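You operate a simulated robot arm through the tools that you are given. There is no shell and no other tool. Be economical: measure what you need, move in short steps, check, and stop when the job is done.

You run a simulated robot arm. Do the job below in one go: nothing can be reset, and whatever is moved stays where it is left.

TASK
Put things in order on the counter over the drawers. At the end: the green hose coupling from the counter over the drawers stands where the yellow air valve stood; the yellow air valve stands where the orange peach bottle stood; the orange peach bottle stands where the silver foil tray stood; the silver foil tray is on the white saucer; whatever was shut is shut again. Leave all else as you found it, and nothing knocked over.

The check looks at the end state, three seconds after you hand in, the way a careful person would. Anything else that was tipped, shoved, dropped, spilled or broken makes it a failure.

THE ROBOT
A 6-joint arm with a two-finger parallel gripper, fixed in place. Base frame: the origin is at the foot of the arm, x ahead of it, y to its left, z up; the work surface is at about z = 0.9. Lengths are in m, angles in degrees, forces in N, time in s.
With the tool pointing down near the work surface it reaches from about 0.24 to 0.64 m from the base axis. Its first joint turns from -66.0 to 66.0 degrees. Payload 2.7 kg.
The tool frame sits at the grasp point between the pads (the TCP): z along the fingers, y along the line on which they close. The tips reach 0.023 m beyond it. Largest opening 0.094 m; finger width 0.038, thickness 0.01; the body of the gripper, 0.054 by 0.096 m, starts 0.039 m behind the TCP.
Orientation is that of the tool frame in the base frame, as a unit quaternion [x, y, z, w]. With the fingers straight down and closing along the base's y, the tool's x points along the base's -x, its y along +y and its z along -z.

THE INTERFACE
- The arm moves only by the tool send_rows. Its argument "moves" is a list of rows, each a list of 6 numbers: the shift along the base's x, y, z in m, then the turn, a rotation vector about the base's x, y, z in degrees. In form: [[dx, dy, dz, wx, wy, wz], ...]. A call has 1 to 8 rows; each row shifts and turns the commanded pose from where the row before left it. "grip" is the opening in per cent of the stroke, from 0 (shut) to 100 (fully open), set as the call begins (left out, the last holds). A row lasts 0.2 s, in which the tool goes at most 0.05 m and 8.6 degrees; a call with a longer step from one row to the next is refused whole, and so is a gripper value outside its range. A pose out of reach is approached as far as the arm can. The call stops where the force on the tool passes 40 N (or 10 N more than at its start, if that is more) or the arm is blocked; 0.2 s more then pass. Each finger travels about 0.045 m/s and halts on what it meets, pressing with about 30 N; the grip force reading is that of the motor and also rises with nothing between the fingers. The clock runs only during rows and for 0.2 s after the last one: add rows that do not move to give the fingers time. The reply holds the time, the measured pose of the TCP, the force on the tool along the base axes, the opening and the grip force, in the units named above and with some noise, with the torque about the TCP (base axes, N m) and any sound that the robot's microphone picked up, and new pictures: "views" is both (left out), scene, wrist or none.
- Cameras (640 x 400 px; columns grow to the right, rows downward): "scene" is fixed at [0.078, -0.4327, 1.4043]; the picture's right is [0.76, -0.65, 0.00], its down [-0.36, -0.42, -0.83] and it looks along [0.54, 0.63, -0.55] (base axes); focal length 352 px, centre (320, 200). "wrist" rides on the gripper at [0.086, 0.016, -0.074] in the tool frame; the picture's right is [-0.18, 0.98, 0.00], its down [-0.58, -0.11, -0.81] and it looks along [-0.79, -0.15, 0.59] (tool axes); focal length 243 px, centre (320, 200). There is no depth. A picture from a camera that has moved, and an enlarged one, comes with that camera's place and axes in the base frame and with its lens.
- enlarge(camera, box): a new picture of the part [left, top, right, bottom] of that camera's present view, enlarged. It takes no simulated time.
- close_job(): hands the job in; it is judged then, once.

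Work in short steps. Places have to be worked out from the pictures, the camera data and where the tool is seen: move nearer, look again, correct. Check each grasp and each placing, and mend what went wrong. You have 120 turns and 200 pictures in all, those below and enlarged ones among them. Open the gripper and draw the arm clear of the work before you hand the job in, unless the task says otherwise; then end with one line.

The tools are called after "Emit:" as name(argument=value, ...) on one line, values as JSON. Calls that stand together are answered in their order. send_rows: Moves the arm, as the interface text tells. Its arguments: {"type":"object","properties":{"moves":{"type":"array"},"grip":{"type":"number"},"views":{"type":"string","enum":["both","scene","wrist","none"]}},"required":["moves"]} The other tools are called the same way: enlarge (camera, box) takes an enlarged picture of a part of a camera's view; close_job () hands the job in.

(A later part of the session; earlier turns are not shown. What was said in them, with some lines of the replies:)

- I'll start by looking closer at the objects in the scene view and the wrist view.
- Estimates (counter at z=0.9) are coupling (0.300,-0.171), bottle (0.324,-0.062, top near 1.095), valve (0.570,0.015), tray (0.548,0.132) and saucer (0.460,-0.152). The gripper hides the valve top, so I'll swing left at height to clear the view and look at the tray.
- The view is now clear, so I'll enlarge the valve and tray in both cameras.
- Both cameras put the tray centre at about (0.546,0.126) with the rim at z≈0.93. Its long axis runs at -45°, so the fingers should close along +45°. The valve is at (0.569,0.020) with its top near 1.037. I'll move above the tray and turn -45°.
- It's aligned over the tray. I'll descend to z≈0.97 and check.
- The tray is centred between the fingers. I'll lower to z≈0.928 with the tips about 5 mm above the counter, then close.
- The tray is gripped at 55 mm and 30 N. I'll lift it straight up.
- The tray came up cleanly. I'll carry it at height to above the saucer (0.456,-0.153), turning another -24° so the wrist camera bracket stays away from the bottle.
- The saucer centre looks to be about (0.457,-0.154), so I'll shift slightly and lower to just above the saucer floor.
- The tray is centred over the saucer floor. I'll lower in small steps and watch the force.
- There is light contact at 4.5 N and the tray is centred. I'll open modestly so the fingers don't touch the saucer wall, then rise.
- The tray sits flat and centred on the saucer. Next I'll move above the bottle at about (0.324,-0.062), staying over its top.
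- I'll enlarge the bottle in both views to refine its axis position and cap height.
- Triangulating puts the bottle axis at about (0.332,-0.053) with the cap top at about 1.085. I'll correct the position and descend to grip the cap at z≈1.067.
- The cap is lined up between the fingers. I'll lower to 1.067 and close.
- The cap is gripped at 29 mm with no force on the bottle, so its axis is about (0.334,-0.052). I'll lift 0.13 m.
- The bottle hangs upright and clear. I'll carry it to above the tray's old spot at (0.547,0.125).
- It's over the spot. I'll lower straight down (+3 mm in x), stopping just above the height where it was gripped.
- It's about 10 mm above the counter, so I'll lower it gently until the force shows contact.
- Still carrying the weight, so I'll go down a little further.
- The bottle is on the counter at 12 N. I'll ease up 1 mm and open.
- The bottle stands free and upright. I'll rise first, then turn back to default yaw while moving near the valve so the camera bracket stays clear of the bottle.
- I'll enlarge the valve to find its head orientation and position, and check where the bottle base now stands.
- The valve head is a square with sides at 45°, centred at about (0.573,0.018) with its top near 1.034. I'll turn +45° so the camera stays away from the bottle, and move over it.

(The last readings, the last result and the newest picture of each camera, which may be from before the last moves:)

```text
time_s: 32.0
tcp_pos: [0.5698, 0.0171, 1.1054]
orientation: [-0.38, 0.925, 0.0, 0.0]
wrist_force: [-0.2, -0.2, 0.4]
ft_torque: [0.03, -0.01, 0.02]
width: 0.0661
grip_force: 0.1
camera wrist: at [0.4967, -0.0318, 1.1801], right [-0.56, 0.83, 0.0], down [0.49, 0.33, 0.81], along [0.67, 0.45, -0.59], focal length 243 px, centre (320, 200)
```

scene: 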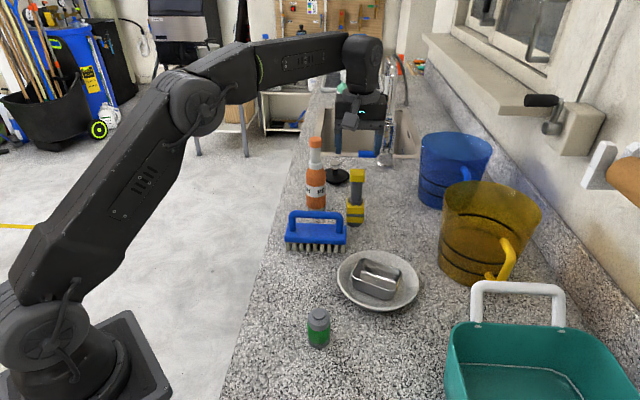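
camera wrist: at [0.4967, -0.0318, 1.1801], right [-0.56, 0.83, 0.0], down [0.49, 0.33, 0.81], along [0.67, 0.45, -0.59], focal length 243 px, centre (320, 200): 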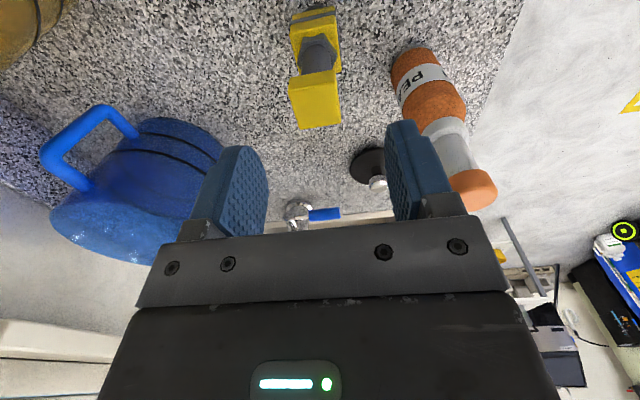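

The valve head lines up with the fingers at about (0.575,0.018). I'll shift +4 mm in x and descend to grip height.

Emit:
send_rows(moves=[[0.005, 0.001, -0.025, 0, 0, 0], [0, 0, -0.025, 0, 0, 0], [0, 0, -0.02, 0, 0, 0], [0, 0, 0, 0, 0, 0]])

```text
time_s: 33.0
tcp_pos: [0.5762, 0.0169, 1.0359]
orientation: [-0.379, 0.925, -0.001, 0.0]
wrist_force: [0.8, 0.4, 0.3]
ft_torque: [0.02, 0.0, -0.06]
width: 0.0655
grip_force: 0.2
camera wrist: at [0.5034, -0.0316, 1.1109], right [-0.56, 0.83, 0.0], down [0.49, 0.33, 0.81], along [0.67, 0.45, -0.59], focal length 243 px, centre (320, 200)
```

scene: 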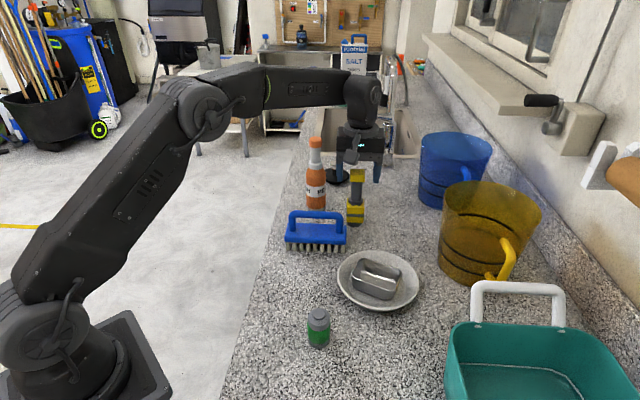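
wrist: 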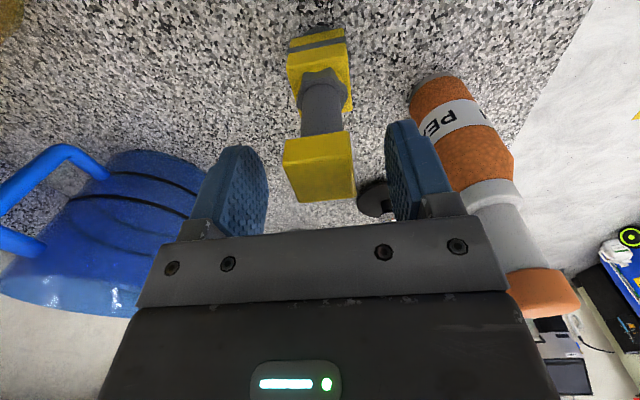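

Centred on the head and clear of the bottle. I'll lower 18 mm and close.

Emit:
send_rows(moves=[[0, 0, -0.018, 0, 0, 0], [0, 0, 0, 0, 0, 0]], views="none")

Emit:
send_rows(moves=[[0, 0, 0, 0, 0, 0], [0, 0, 0, 0, 0, 0], [0, 0, 0, 0, 0, 0], [0, 0, 0, 0, 0, 0], [0, 0, 0, 0, 0, 0]], grip=15)

```text
time_s: 33.6
tcp_pos: [0.5772, 0.0176, 1.0189]
orientation: [-0.38, 0.925, 0.0, 0.0]
wrist_force: [1.4, -0.7, 0.6]
ft_torque: [0.02, 0.03, 0.01]
width: 0.0657
grip_force: 0.0
```

```text
time_s: 34.8
tcp_pos: [0.5778, 0.0171, 1.0186]
orientation: [-0.379, 0.925, 0.0, 0.001]
wrist_force: [-0.7, 1.5, 0.4]
ft_torque: [-0.02, 0.04, -0.01]
width: 0.029
grip_force: 29.5
camera wrist: at [0.5043, -0.0315, 1.0936], right [-0.56, 0.83, 0.0], down [0.49, 0.33, 0.81], along [0.67, 0.45, -0.59], focal length 243 px, centre (320, 200)
```

scene: 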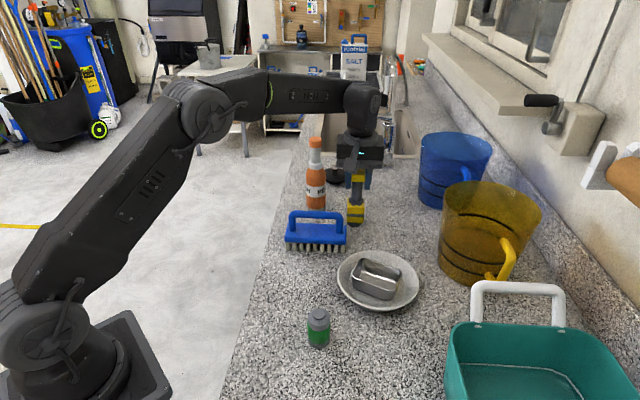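
wrist: 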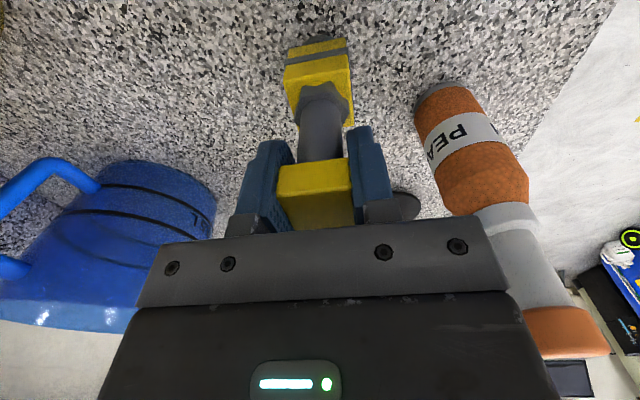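

The valve head is gripped at 29 mm. I'll lift it 0.13 m.

Emit:
send_rows(moves=[[0, 0, 0.015, 0, 0, 0], [0, 0, 0.03, 0, 0, 0], [0, 0, 0.04, 0, 0, 0], [0, 0, 0.045, 0, 0, 0], [0, 0, 0, 0, 0, 0]], views="scene")

Emit:
send_rows(moves=[[-0.034, -0.01, 0, 0, 0, 0], [-0.034, -0.01, 0, 0, 0, 0], [-0.034, -0.01, 0, 0, 0, 0], [-0.034, -0.01, 0, 0, 0, 0], [-0.034, -0.01, 0, 0, 0, 0], [-0.034, -0.01, 0, 0, 0, 0], [-0.037, -0.009, 0, 0, 0, 0], [0, 0, 0, 0, 0, 0]])

```text
time_s: 36.0
tcp_pos: [0.577, 0.0182, 1.1506]
orientation: [-0.379, 0.925, 0.0, 0.0]
wrist_force: [-0.1, -0.8, -2.8]
ft_torque: [-0.01, 0.01, 0.01]
width: 0.029
grip_force: 30.1
```

scene: 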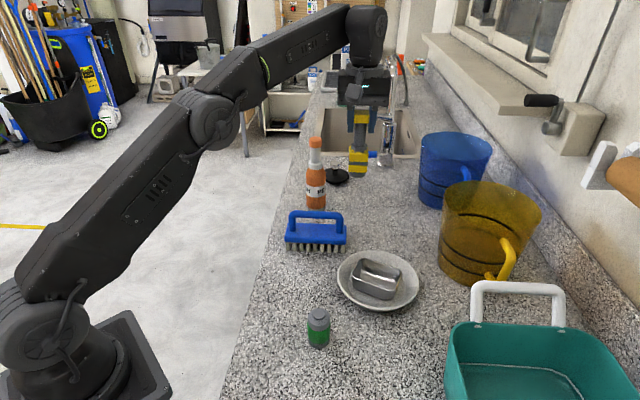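

```text
time_s: 37.8
tcp_pos: [0.3338, -0.0507, 1.1479]
orientation: [-0.379, 0.925, 0.0, 0.0]
wrist_force: [0.2, 0.6, -1.8]
ft_torque: [-0.01, 0.0, 0.04]
width: 0.029
grip_force: 30.6
camera wrist: at [0.2611, -0.0991, 1.2219], right [-0.56, 0.83, 0.0], down [0.49, 0.33, 0.81], along [0.67, 0.45, -0.59], focal length 243 px, centre (320, 200)
```

scene: 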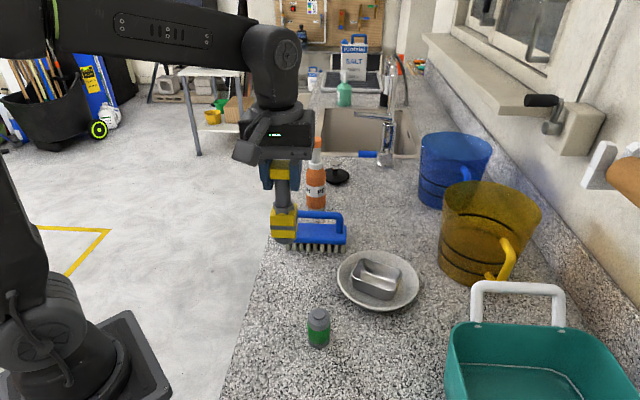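
wrist: 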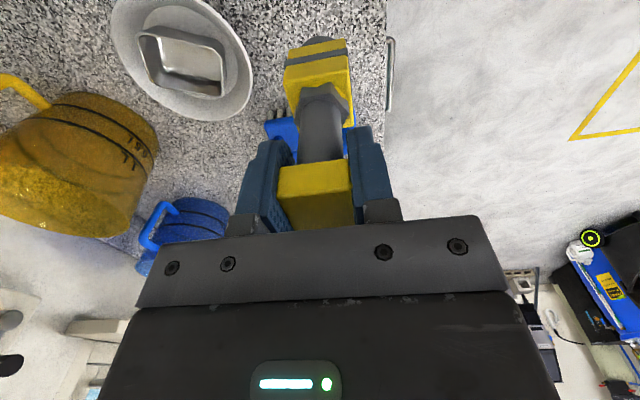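

It's over the bottle's old spot. I'll lower to about 10 mm above contact.

Emit:
send_rows(moves=[[0.001, -0.001, -0.035, 0, 0, 0], [0, 0, -0.035, 0, 0, 0], [0, 0, -0.03, 0, 0, 0], [0, 0, -0.018, 0, 0, 0], [0, 0, 0, 0, 0, 0]])

```text
time_s: 39.0
tcp_pos: [0.3365, -0.0494, 1.0301]
orientation: [-0.38, 0.925, -0.001, 0.001]
wrist_force: [0.3, -0.5, -2.7]
ft_torque: [0.0, 0.0, -0.01]
width: 0.0292
grip_force: 29.9
camera wrist: at [0.2636, -0.0992, 1.1051], right [-0.56, 0.83, 0.0], down [0.49, 0.33, 0.81], along [0.67, 0.45, -0.59], focal length 243 px, centre (320, 200)
```

scene: 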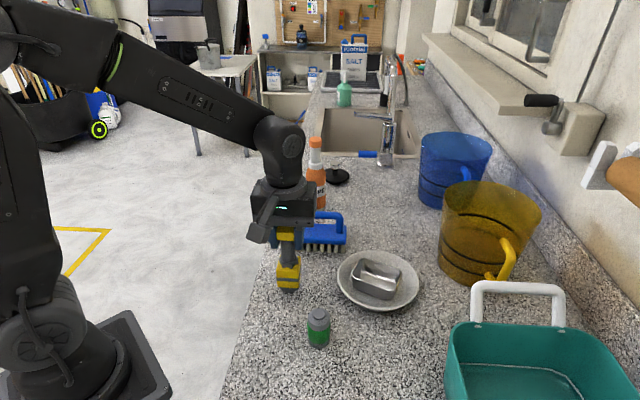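
wrist: 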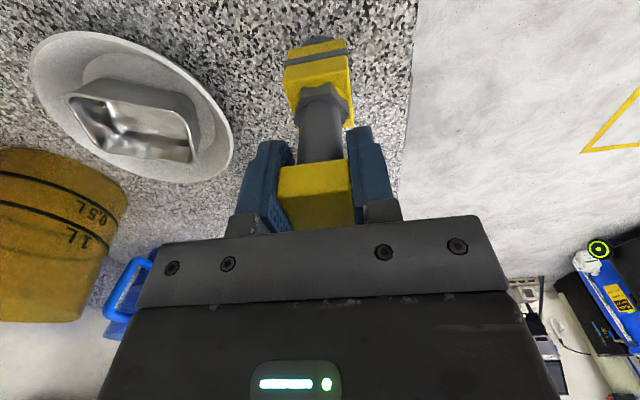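

About 11 mm to go. I'll lower gently with a 2 mm y trim.

Emit:
send_rows(moves=[[-0.001, -0.002, -0.005, 0, 0, 0], [0, 0, -0.004, 0, 0, 0], [0, 0, 0, 0, 0, 0]], views="none")

Emit:
send_rows(moves=[[0, 0, -0.002, 0, 0, 0], [0, 0, 0, 0, 0, 0]], views="scene")

```text
time_s: 39.8
tcp_pos: [0.3344, -0.0512, 1.0224]
orientation: [-0.379, 0.926, 0.0, 0.0]
wrist_force: [-0.9, -0.7, -2.8]
ft_torque: [0.0, 0.04, -0.02]
width: 0.029
grip_force: 30.1
```

```text
time_s: 40.4
tcp_pos: [0.3364, -0.0524, 1.0198]
orientation: [-0.38, 0.925, 0.0, 0.0]
wrist_force: [-0.6, 0.3, -2.5]
ft_torque: [0.01, 0.02, 0.02]
width: 0.0291
grip_force: 29.9
```

scene: 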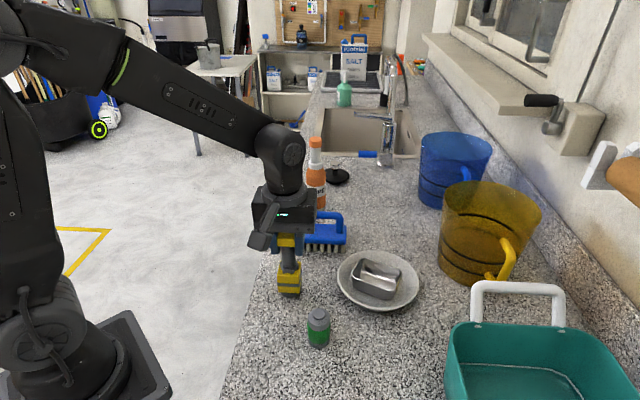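

The valve base sits where the bottle base was (pixel ≈290,295). I'll take one more small step to contact.

Emit:
send_rows(moves=[[0, 0, -0.002, 0, 0, 0], [0, 0, 0, 0, 0, 0]], views="none")

Emit:
enlarge(camera="scene", box=[208, 195, 368, 305])

```text
time_s: 41.0
tcp_pos: [0.335, -0.053, 1.0177]
orientation: [-0.38, 0.925, 0.0, 0.001]
wrist_force: [-1.6, 0.2, 12.1]
ft_torque: [-0.12, 0.24, -0.07]
width: 0.0291
grip_force: 30.2
```

```text
3.64 times, centred on (288, 250) of scene
camera zoom: at [0.0778, -0.4327, 1.4043], right [0.76, -0.65, 0.0], down [-0.36, -0.42, -0.83], along [0.54, 0.63, -0.55], focal length 1281 px, centre (436, 18)
```

zoom: 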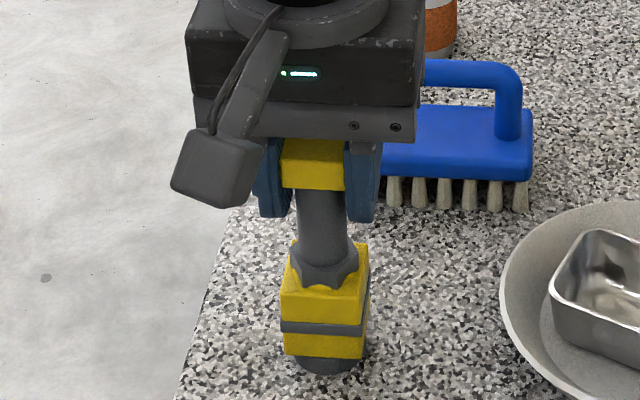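

The valve base matches the bottle's old base pixels and the counter contact is 12 N. I'll release and rise.

Emit:
send_rows(moves=[[0, 0, 0.001, 0, 0, 0], [0, 0, 0, 0, 0, 0], [0, 0, 0, 0, 0, 0], [0, 0, 0, 0, 0, 0]], grip=65, views="none")

Emit:
send_rows(moves=[[0, 0, 0.02, 0, 0, 0], [0, 0, 0.03, 0, 0, 0], [0, 0, 0.04, 0, 0, 0], [0, 0, 0.03, 0, 0, 0], [0, 0, 0, 0, 0, 0]])

```text
time_s: 42.0
tcp_pos: [0.3342, -0.052, 1.0191]
orientation: [-0.379, 0.925, 0.0, 0.0]
wrist_force: [0.2, -0.3, -0.7]
ft_torque: [-0.02, -0.01, 0.0]
width: 0.0611
grip_force: 0.1
```

```text
time_s: 43.2
tcp_pos: [0.333, -0.0528, 1.1382]
orientation: [-0.379, 0.926, 0.0, 0.0]
wrist_force: [0.0, -0.2, 0.5]
ft_torque: [0.03, 0.01, -0.05]
width: 0.061
grip_force: 0.0
camera wrist: at [0.2607, -0.1016, 1.2122], right [-0.56, 0.83, 0.0], down [0.49, 0.33, 0.81], along [0.67, 0.45, -0.59], focal length 243 px, centre (320, 200)
```

scene: 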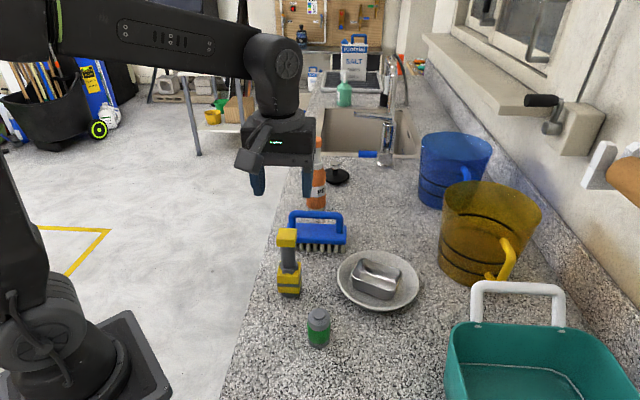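
wrist: 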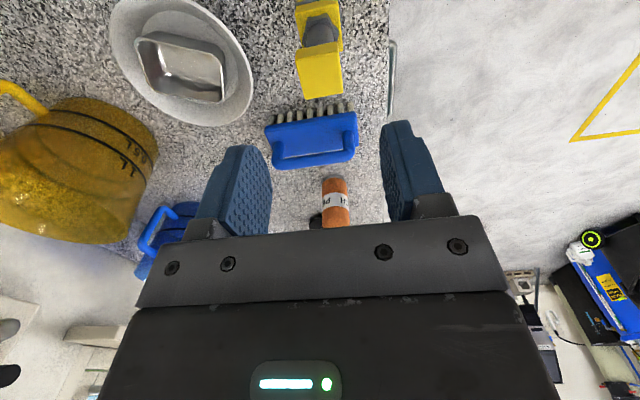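

The valve stands upright on the bottle's spot. Next I'll move over the coupling near (0.303,-0.168) and look.

Emit:
send_rows(moves=[[-0.01, -0.038, 0, 0, 0, 0], [-0.01, -0.038, 0, 0, 0, 0], [-0.01, -0.039, 0, 0, 0, 0], [0, 0, -0.04, 0, 0, 0], [0, 0, -0.03, 0, 0, 0], [0, 0, 0, 0, 0, 0]])

```text
time_s: 44.6
tcp_pos: [0.308, -0.1688, 1.0653]
orientation: [-0.379, 0.925, 0.0, 0.0]
wrist_force: [0.4, -0.5, 0.1]
ft_torque: [-0.01, -0.01, 0.03]
width: 0.0612
grip_force: 0.1
camera wrist: at [0.2345, -0.2183, 1.1408], right [-0.56, 0.83, 0.0], down [0.49, 0.33, 0.81], along [0.67, 0.45, -0.59], focal length 243 px, centre (320, 200)
```

scene: 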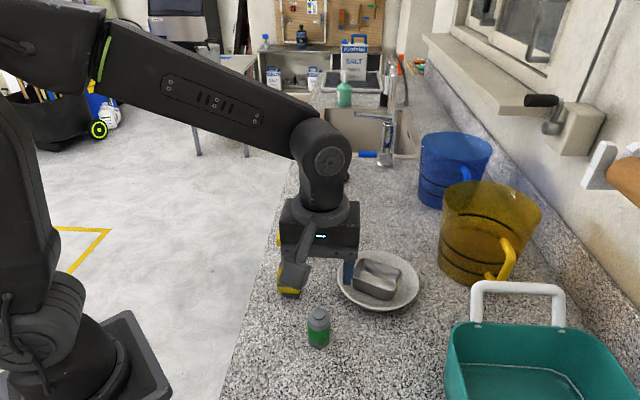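
wrist: 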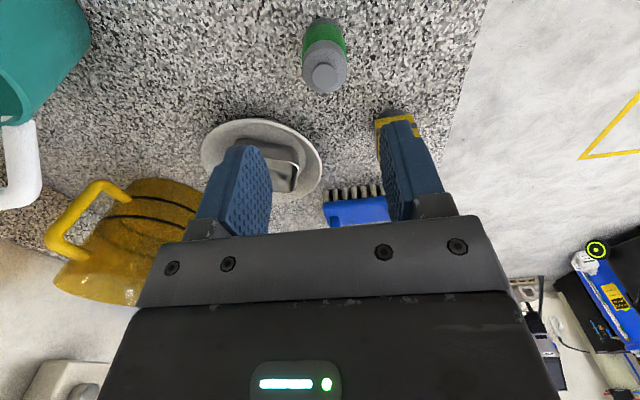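

The coupling axis is at about (0.302,-0.168). I'll trim and descend to 0.995 for another look.

Emit:
send_rows(moves=[[-0.005, 0.001, -0.035, 0, 0, 0], [0, 0, -0.035, 0, 0, 0], [0, 0, 0, 0, 0, 0]])

```text
time_s: 45.4
tcp_pos: [0.3011, -0.1679, 0.9961]
orientation: [-0.38, 0.925, 0.0, 0.0]
wrist_force: [-0.2, 0.3, 0.4]
ft_torque: [-0.05, -0.01, -0.01]
width: 0.0613
grip_force: 0.0
camera wrist: at [0.2281, -0.2169, 1.0713], right [-0.56, 0.83, 0.0], down [0.49, 0.33, 0.81], along [0.67, 0.45, -0.59], focal length 243 px, centre (320, 200)
```

scene: 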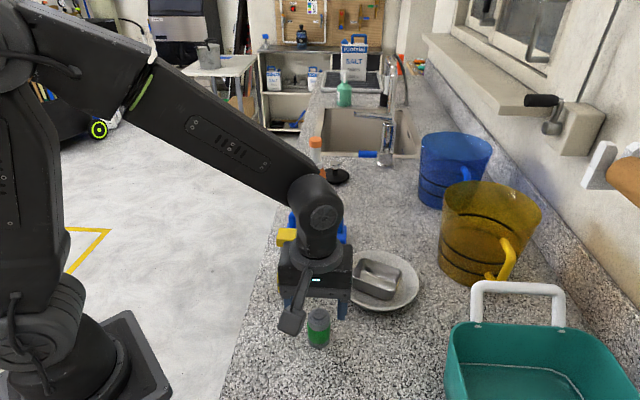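
wrist: 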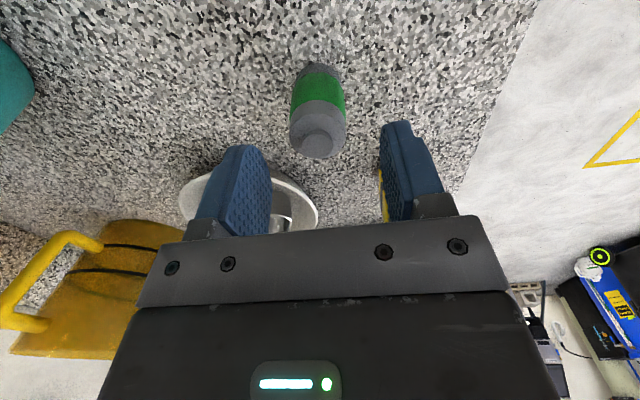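

Well centred, so I'll lower to z≈0.946 and close.

Emit:
send_rows(moves=[[0.001, 0, -0.025, 0, 0, 0], [0, 0, -0.025, 0, 0, 0], [0, 0, 0, 0, 0, 0]], views="none")

Emit:
send_rows(moves=[[0, 0, 0, 0, 0, 0], [0, 0, 0, 0, 0, 0], [0, 0, 0, 0, 0, 0], [0, 0, 0, 0, 0, 0]], grip=15)

```text
time_s: 46.2
tcp_pos: [0.2995, -0.1639, 0.9478]
orientation: [-0.379, 0.925, -0.001, -0.001]
wrist_force: [0.1, 0.1, -0.1]
ft_torque: [0.02, -0.02, 0.01]
width: 0.061
grip_force: 0.2
```

```text
time_s: 47.2
tcp_pos: [0.2996, -0.1651, 0.948]
orientation: [-0.379, 0.925, 0.0, 0.0]
wrist_force: [-0.2, -0.7, -0.2]
ft_torque: [0.0, 0.02, 0.03]
width: 0.0332
grip_force: 29.9
camera wrist: at [0.2272, -0.2138, 1.0229], right [-0.56, 0.83, 0.0], down [0.49, 0.33, 0.81], along [0.67, 0.45, -0.59], focal length 243 px, centre (320, 200)
```

scene: 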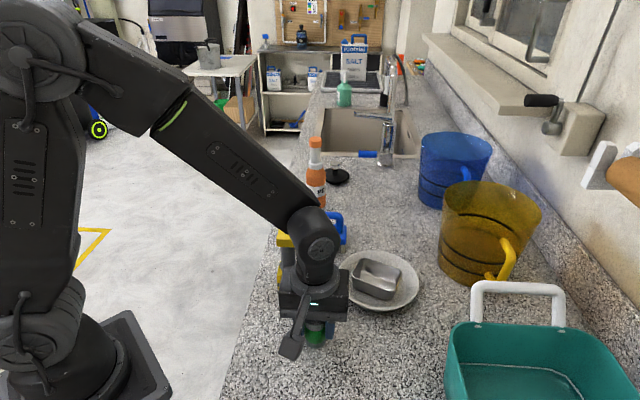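
wrist: 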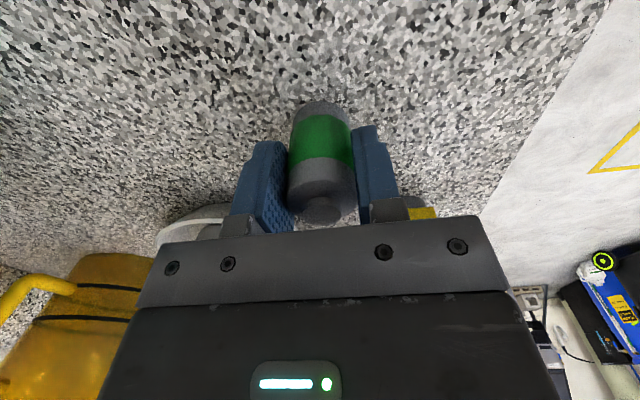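

The coupling is gripped at 33 mm. I'll lift it to about 1.13.

Emit:
send_rows(moves=[[0, 0, 0.02, 0, 0, 0], [0, 0, 0.04, 0, 0, 0], [0, 0, 0.045, 0, 0, 0], [0, 0, 0.045, 0, 0, 0], [0, 0, 0.035, 0, 0, 0], [0, 0, 0, 0, 0, 0]], views="scene")

Emit:
send_rows(moves=[[0.034, 0.023, 0, 0, 0, 0], [0.034, 0.023, 0, 0, 0, 0], [0.034, 0.023, 0, 0, 0, 0], [0.034, 0.023, 0, 0, 0, 0], [0.034, 0.023, 0, 0, 0, 0], [0.034, 0.023, 0, 0, 0, 0], [0.034, 0.022, 0, 0, 0, 0], [0.034, 0.022, 0, 0, 0, 0]])

```text
time_s: 48.6
tcp_pos: [0.3023, -0.1659, 1.1311]
orientation: [-0.38, 0.925, -0.001, 0.0]
wrist_force: [-0.2, 0.4, -0.5]
ft_torque: [-0.01, -0.01, 0.0]
width: 0.0333
grip_force: 30.0
```

scene: 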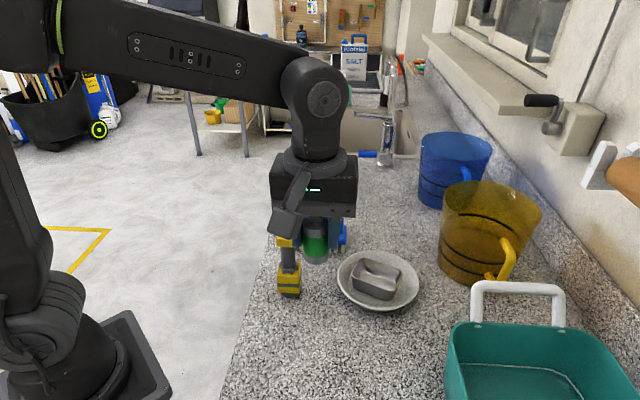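

```text
time_s: 50.4
tcp_pos: [0.5726, 0.0153, 1.1328]
orientation: [-0.379, 0.925, 0.0, -0.001]
wrist_force: [0.4, 0.1, -0.5]
ft_torque: [-0.01, 0.01, 0.0]
width: 0.0333
grip_force: 30.0
camera wrist: at [0.5, -0.0341, 1.2078], right [-0.56, 0.83, 0.0], down [0.49, 0.33, 0.81], along [0.67, 0.45, -0.59], focal length 243 px, centre (320, 200)
```

scene: 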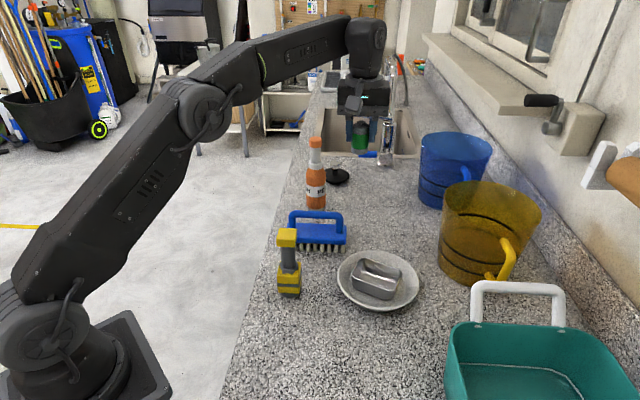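
wrist: 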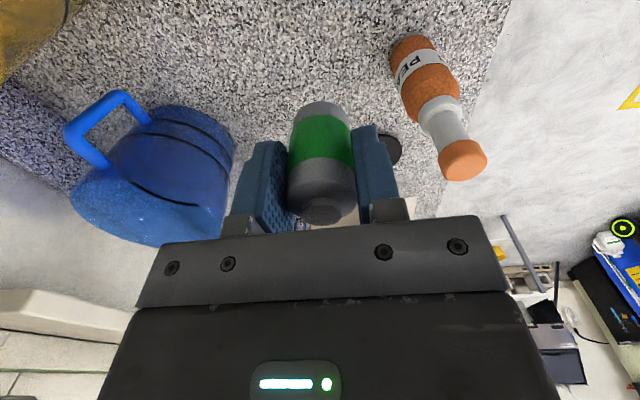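

It's over the valve's old spot with good bottle clearance. I'll lower to about 0.965 (+2 mm y).

Emit:
send_rows(moves=[[0.001, 0.002, -0.04, 0, 0, 0], [0, 0, -0.04, 0, 0, 0], [0, 0, -0.04, 0, 0, 0], [0, 0, -0.03, 0, 0, 0], [0, 0, -0.018, 0, 0, 0], [0, 0, 0, 0, 0, 0]])

Emit:
enlarge(camera="scene", box=[280, 130, 408, 230])

```text
time_s: 51.8
tcp_pos: [0.5731, 0.0173, 0.9629]
orientation: [-0.379, 0.925, 0.0, 0.0]
wrist_force: [0.3, 0.3, -1.0]
ft_torque: [-0.04, -0.03, 0.02]
width: 0.0327
grip_force: 30.1
camera wrist: at [0.5015, -0.0319, 1.0381], right [-0.56, 0.83, 0.0], down [0.49, 0.33, 0.81], along [0.67, 0.45, -0.59], focal length 243 px, centre (320, 200)
```

scene: 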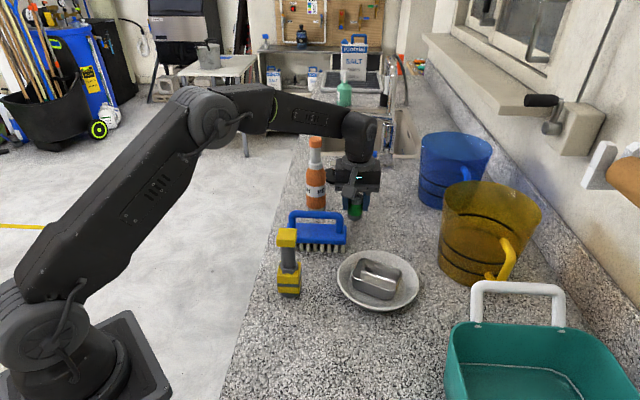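
wrist: 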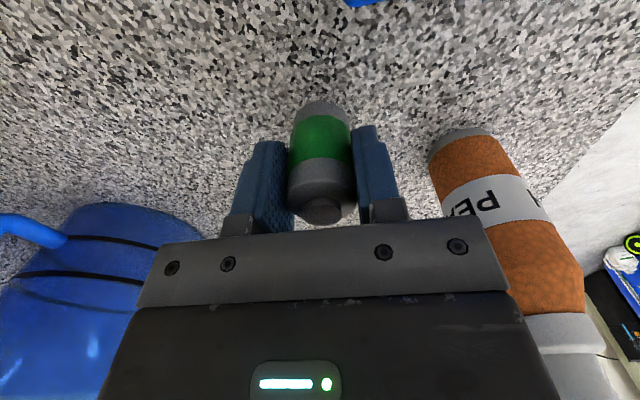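

```text
4.00 times, centred on (344, 180) of scene
camera zoom: at [0.078, -0.4327, 1.4043], right [0.76, -0.65, 0.0], down [-0.36, -0.42, -0.83], along [0.54, 0.63, -0.55], focal length 1409 px, centre (224, 280)
```

zoom: 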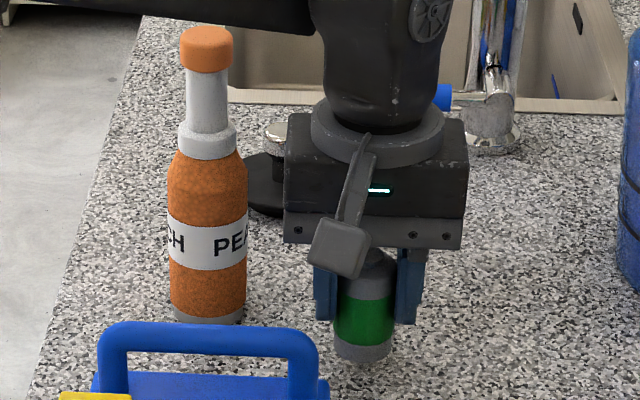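

The base column matches the valve's old base (x≈364 vs 365), but it looks 2–3 mm too far away. I'll trim slightly toward the camera and lower gently.

Emit:
send_rows(moves=[[-0.001, -0.001, -0.006, 0, 0, 0], [-0.001, -0.001, -0.005, 0, 0, 0], [0, 0, 0, 0, 0, 0]], views="none")

Emit:
send_rows(moves=[[0, 0, -0.002, 0, 0, 0], [0, 0, 0, 0, 0, 0]], views="none")

Emit:
send_rows(moves=[[0, 0, -0.002, 0, 0, 0], [0, 0, 0, 0, 0, 0]], views="none")

```text
time_s: 52.6
tcp_pos: [0.5723, 0.0166, 0.9538]
orientation: [-0.379, 0.925, 0.001, -0.001]
wrist_force: [0.2, -0.3, -0.4]
ft_torque: [0.03, -0.01, 0.02]
width: 0.0332
grip_force: 30.1
```

```text
time_s: 53.2
tcp_pos: [0.5731, 0.0155, 0.9527]
orientation: [-0.379, 0.925, 0.0, 0.001]
wrist_force: [0.4, 0.2, -0.8]
ft_torque: [-0.03, -0.01, 0.01]
width: 0.0328
grip_force: 29.3
```

```text
time_s: 53.8
tcp_pos: [0.5717, 0.015, 0.9501]
orientation: [-0.38, 0.925, 0.0, 0.0]
wrist_force: [-0.3, -0.2, -1.2]
ft_torque: [0.01, -0.01, 0.01]
width: 0.0329
grip_force: 30.5
```

No contact yet (gripped at 0.948), so I'll go another 2 mm.

Emit:
send_rows(moves=[[0, 0, -0.002, 0, 0, 0], [0, 0, 0, 0, 0, 0]], views="scene")

Emit:
enlarge(camera="scene", box=[280, 130, 408, 230])

```text
time_s: 54.4
tcp_pos: [0.5709, 0.0158, 0.9489]
orientation: [-0.379, 0.925, 0.0, 0.0]
wrist_force: [0.3, -0.8, 1.1]
ft_torque: [0.02, 0.03, 0.02]
width: 0.033
grip_force: 30.4
```

scene: 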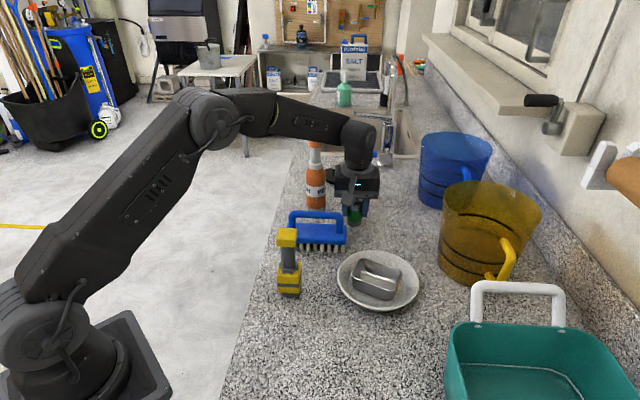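

```text
4.00 times, centred on (344, 180) of scene
camera zoom: at [0.0779, -0.4327, 1.4043], right [0.76, -0.65, 0.0], down [-0.36, -0.42, -0.83], along [0.54, 0.63, -0.55], focal length 1409 px, centre (224, 280)
```

zoom: 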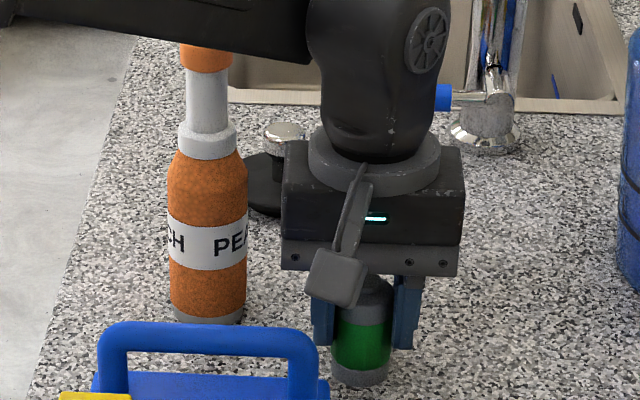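

Light contact has begun and the base is within about 2 mm of the target. I'll go down 1 mm, open, and rise.

Emit:
send_rows(moves=[[0, 0, -0.001, 0, 0, 0], [0, 0, 0, 0, 0, 0]], views="none")

Emit:
send_rows(moves=[[0, 0, 0, 0, 0, 0], [0, 0, 0, 0, 0, 0], [0, 0, 0, 0, 0, 0]], grip=62, views="none")

Emit:
send_rows(moves=[[0, 0, 0.02, 0, 0, 0], [0, 0, 0.04, 0, 0, 0], [0, 0, 0.045, 0, 0, 0], [0, 0, 0.045, 0, 0, 0], [0, 0, 0.04, 0, 0, 0], [0, 0, 0, 0, 0, 0]])

```text
time_s: 55.0
tcp_pos: [0.5708, 0.0156, 0.9479]
orientation: [-0.38, 0.925, -0.001, 0.002]
wrist_force: [-6.3, -0.2, 15.1]
ft_torque: [0.1, 0.4, 0.01]
width: 0.0329
grip_force: 30.1
```

```text
time_s: 55.8
tcp_pos: [0.5717, 0.0151, 0.9468]
orientation: [-0.38, 0.925, 0.001, 0.0]
wrist_force: [0.5, -0.1, -0.2]
ft_torque: [-0.02, -0.01, 0.0]
width: 0.0582
grip_force: 0.1
```

```text
time_s: 57.2
tcp_pos: [0.5728, 0.0186, 1.1358]
orientation: [-0.379, 0.925, 0.0, 0.0]
wrist_force: [-0.1, -0.6, 0.7]
ft_torque: [0.07, -0.04, -0.04]
width: 0.0582
grip_force: 0.1
camera wrist: at [0.4998, -0.0314, 1.2111], right [-0.56, 0.83, 0.0], down [0.49, 0.33, 0.81], along [0.67, 0.45, -0.59], focal length 243 px, centre (320, 200)
```

scene: 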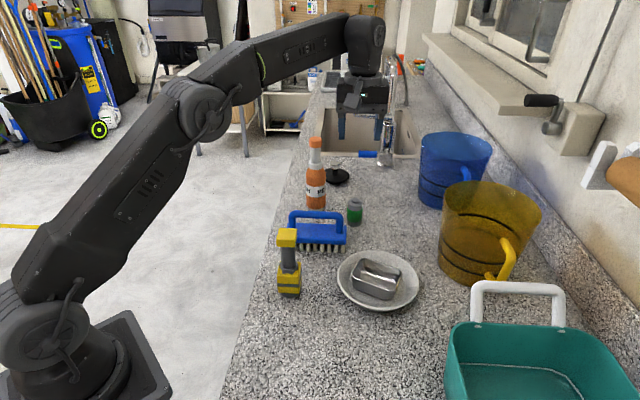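
wrist: 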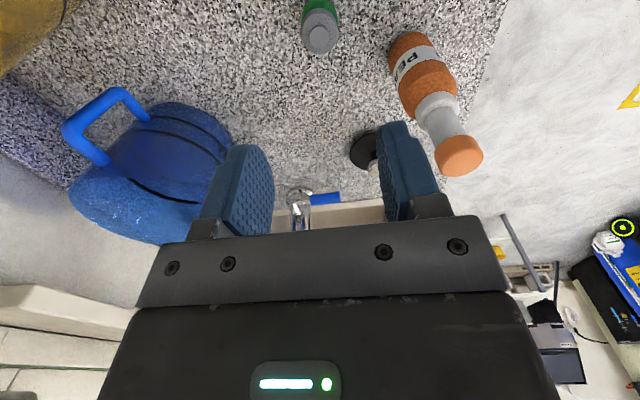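

Everything stands in place. I'll draw the arm back and up toward its start pose, open fully, and take a final check.

Emit:
send_rows(moves=[[-0.02, -0.005, 0.03, 0, 0, 0], [-0.04, -0.01, 0.02, 0, 0, 0], [-0.045, 0, 0.02, 0, 0, 0], [-0.045, 0.005, 0, 0, 0, 0], [-0.045, 0.02, 0, 0, 0, 0], [0, 0.045, 0, 0, 0, 0], [0, 0.045, 0, 0, 0, 0], [0, 0, 0, 0, 0, 0]], grip=100, views="scene")

Emit:
enlarge(camera="scene", box=[240, 120, 448, 320])

```text
time_s: 59.0
tcp_pos: [0.3743, 0.1191, 1.2051]
orientation: [-0.38, 0.925, 0.0, 0.0]
wrist_force: [-0.6, 0.1, -1.0]
ft_torque: [0.0, 0.01, 0.0]
width: 0.0938
grip_force: 0.0
```

scene: 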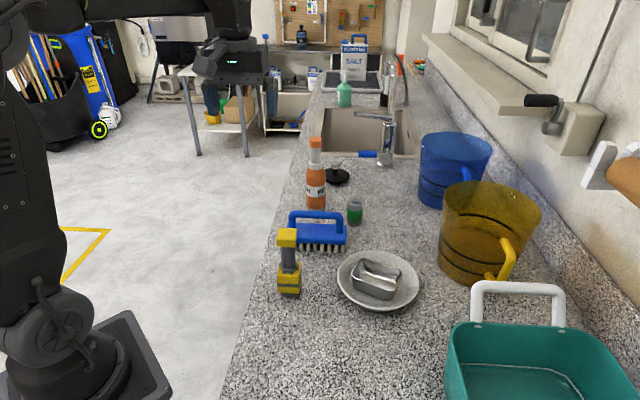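

```text
2.00 times, centred on (344, 220) of scene
camera zoom: at [0.078, -0.4327, 1.4043], right [0.76, -0.65, 0.0], down [-0.36, -0.42, -0.83], along [0.54, 0.63, -0.55], focal length 705 px, centre (272, 160)
```

zoom: 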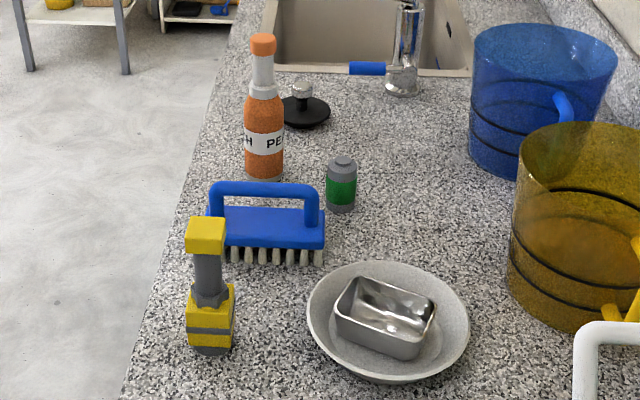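

All four items stand in their places, nothing else has moved, and the arm is clear with the gripper open. I'm handing in.

Emit:
close_job()

```text
The job is handed in.
```

The job is handed in: the tray is on the saucer, and the bottle, valve and coupling stand upright on their new spots, within a few millimetres by the camera; I opened no drawers and saw nothing else move.
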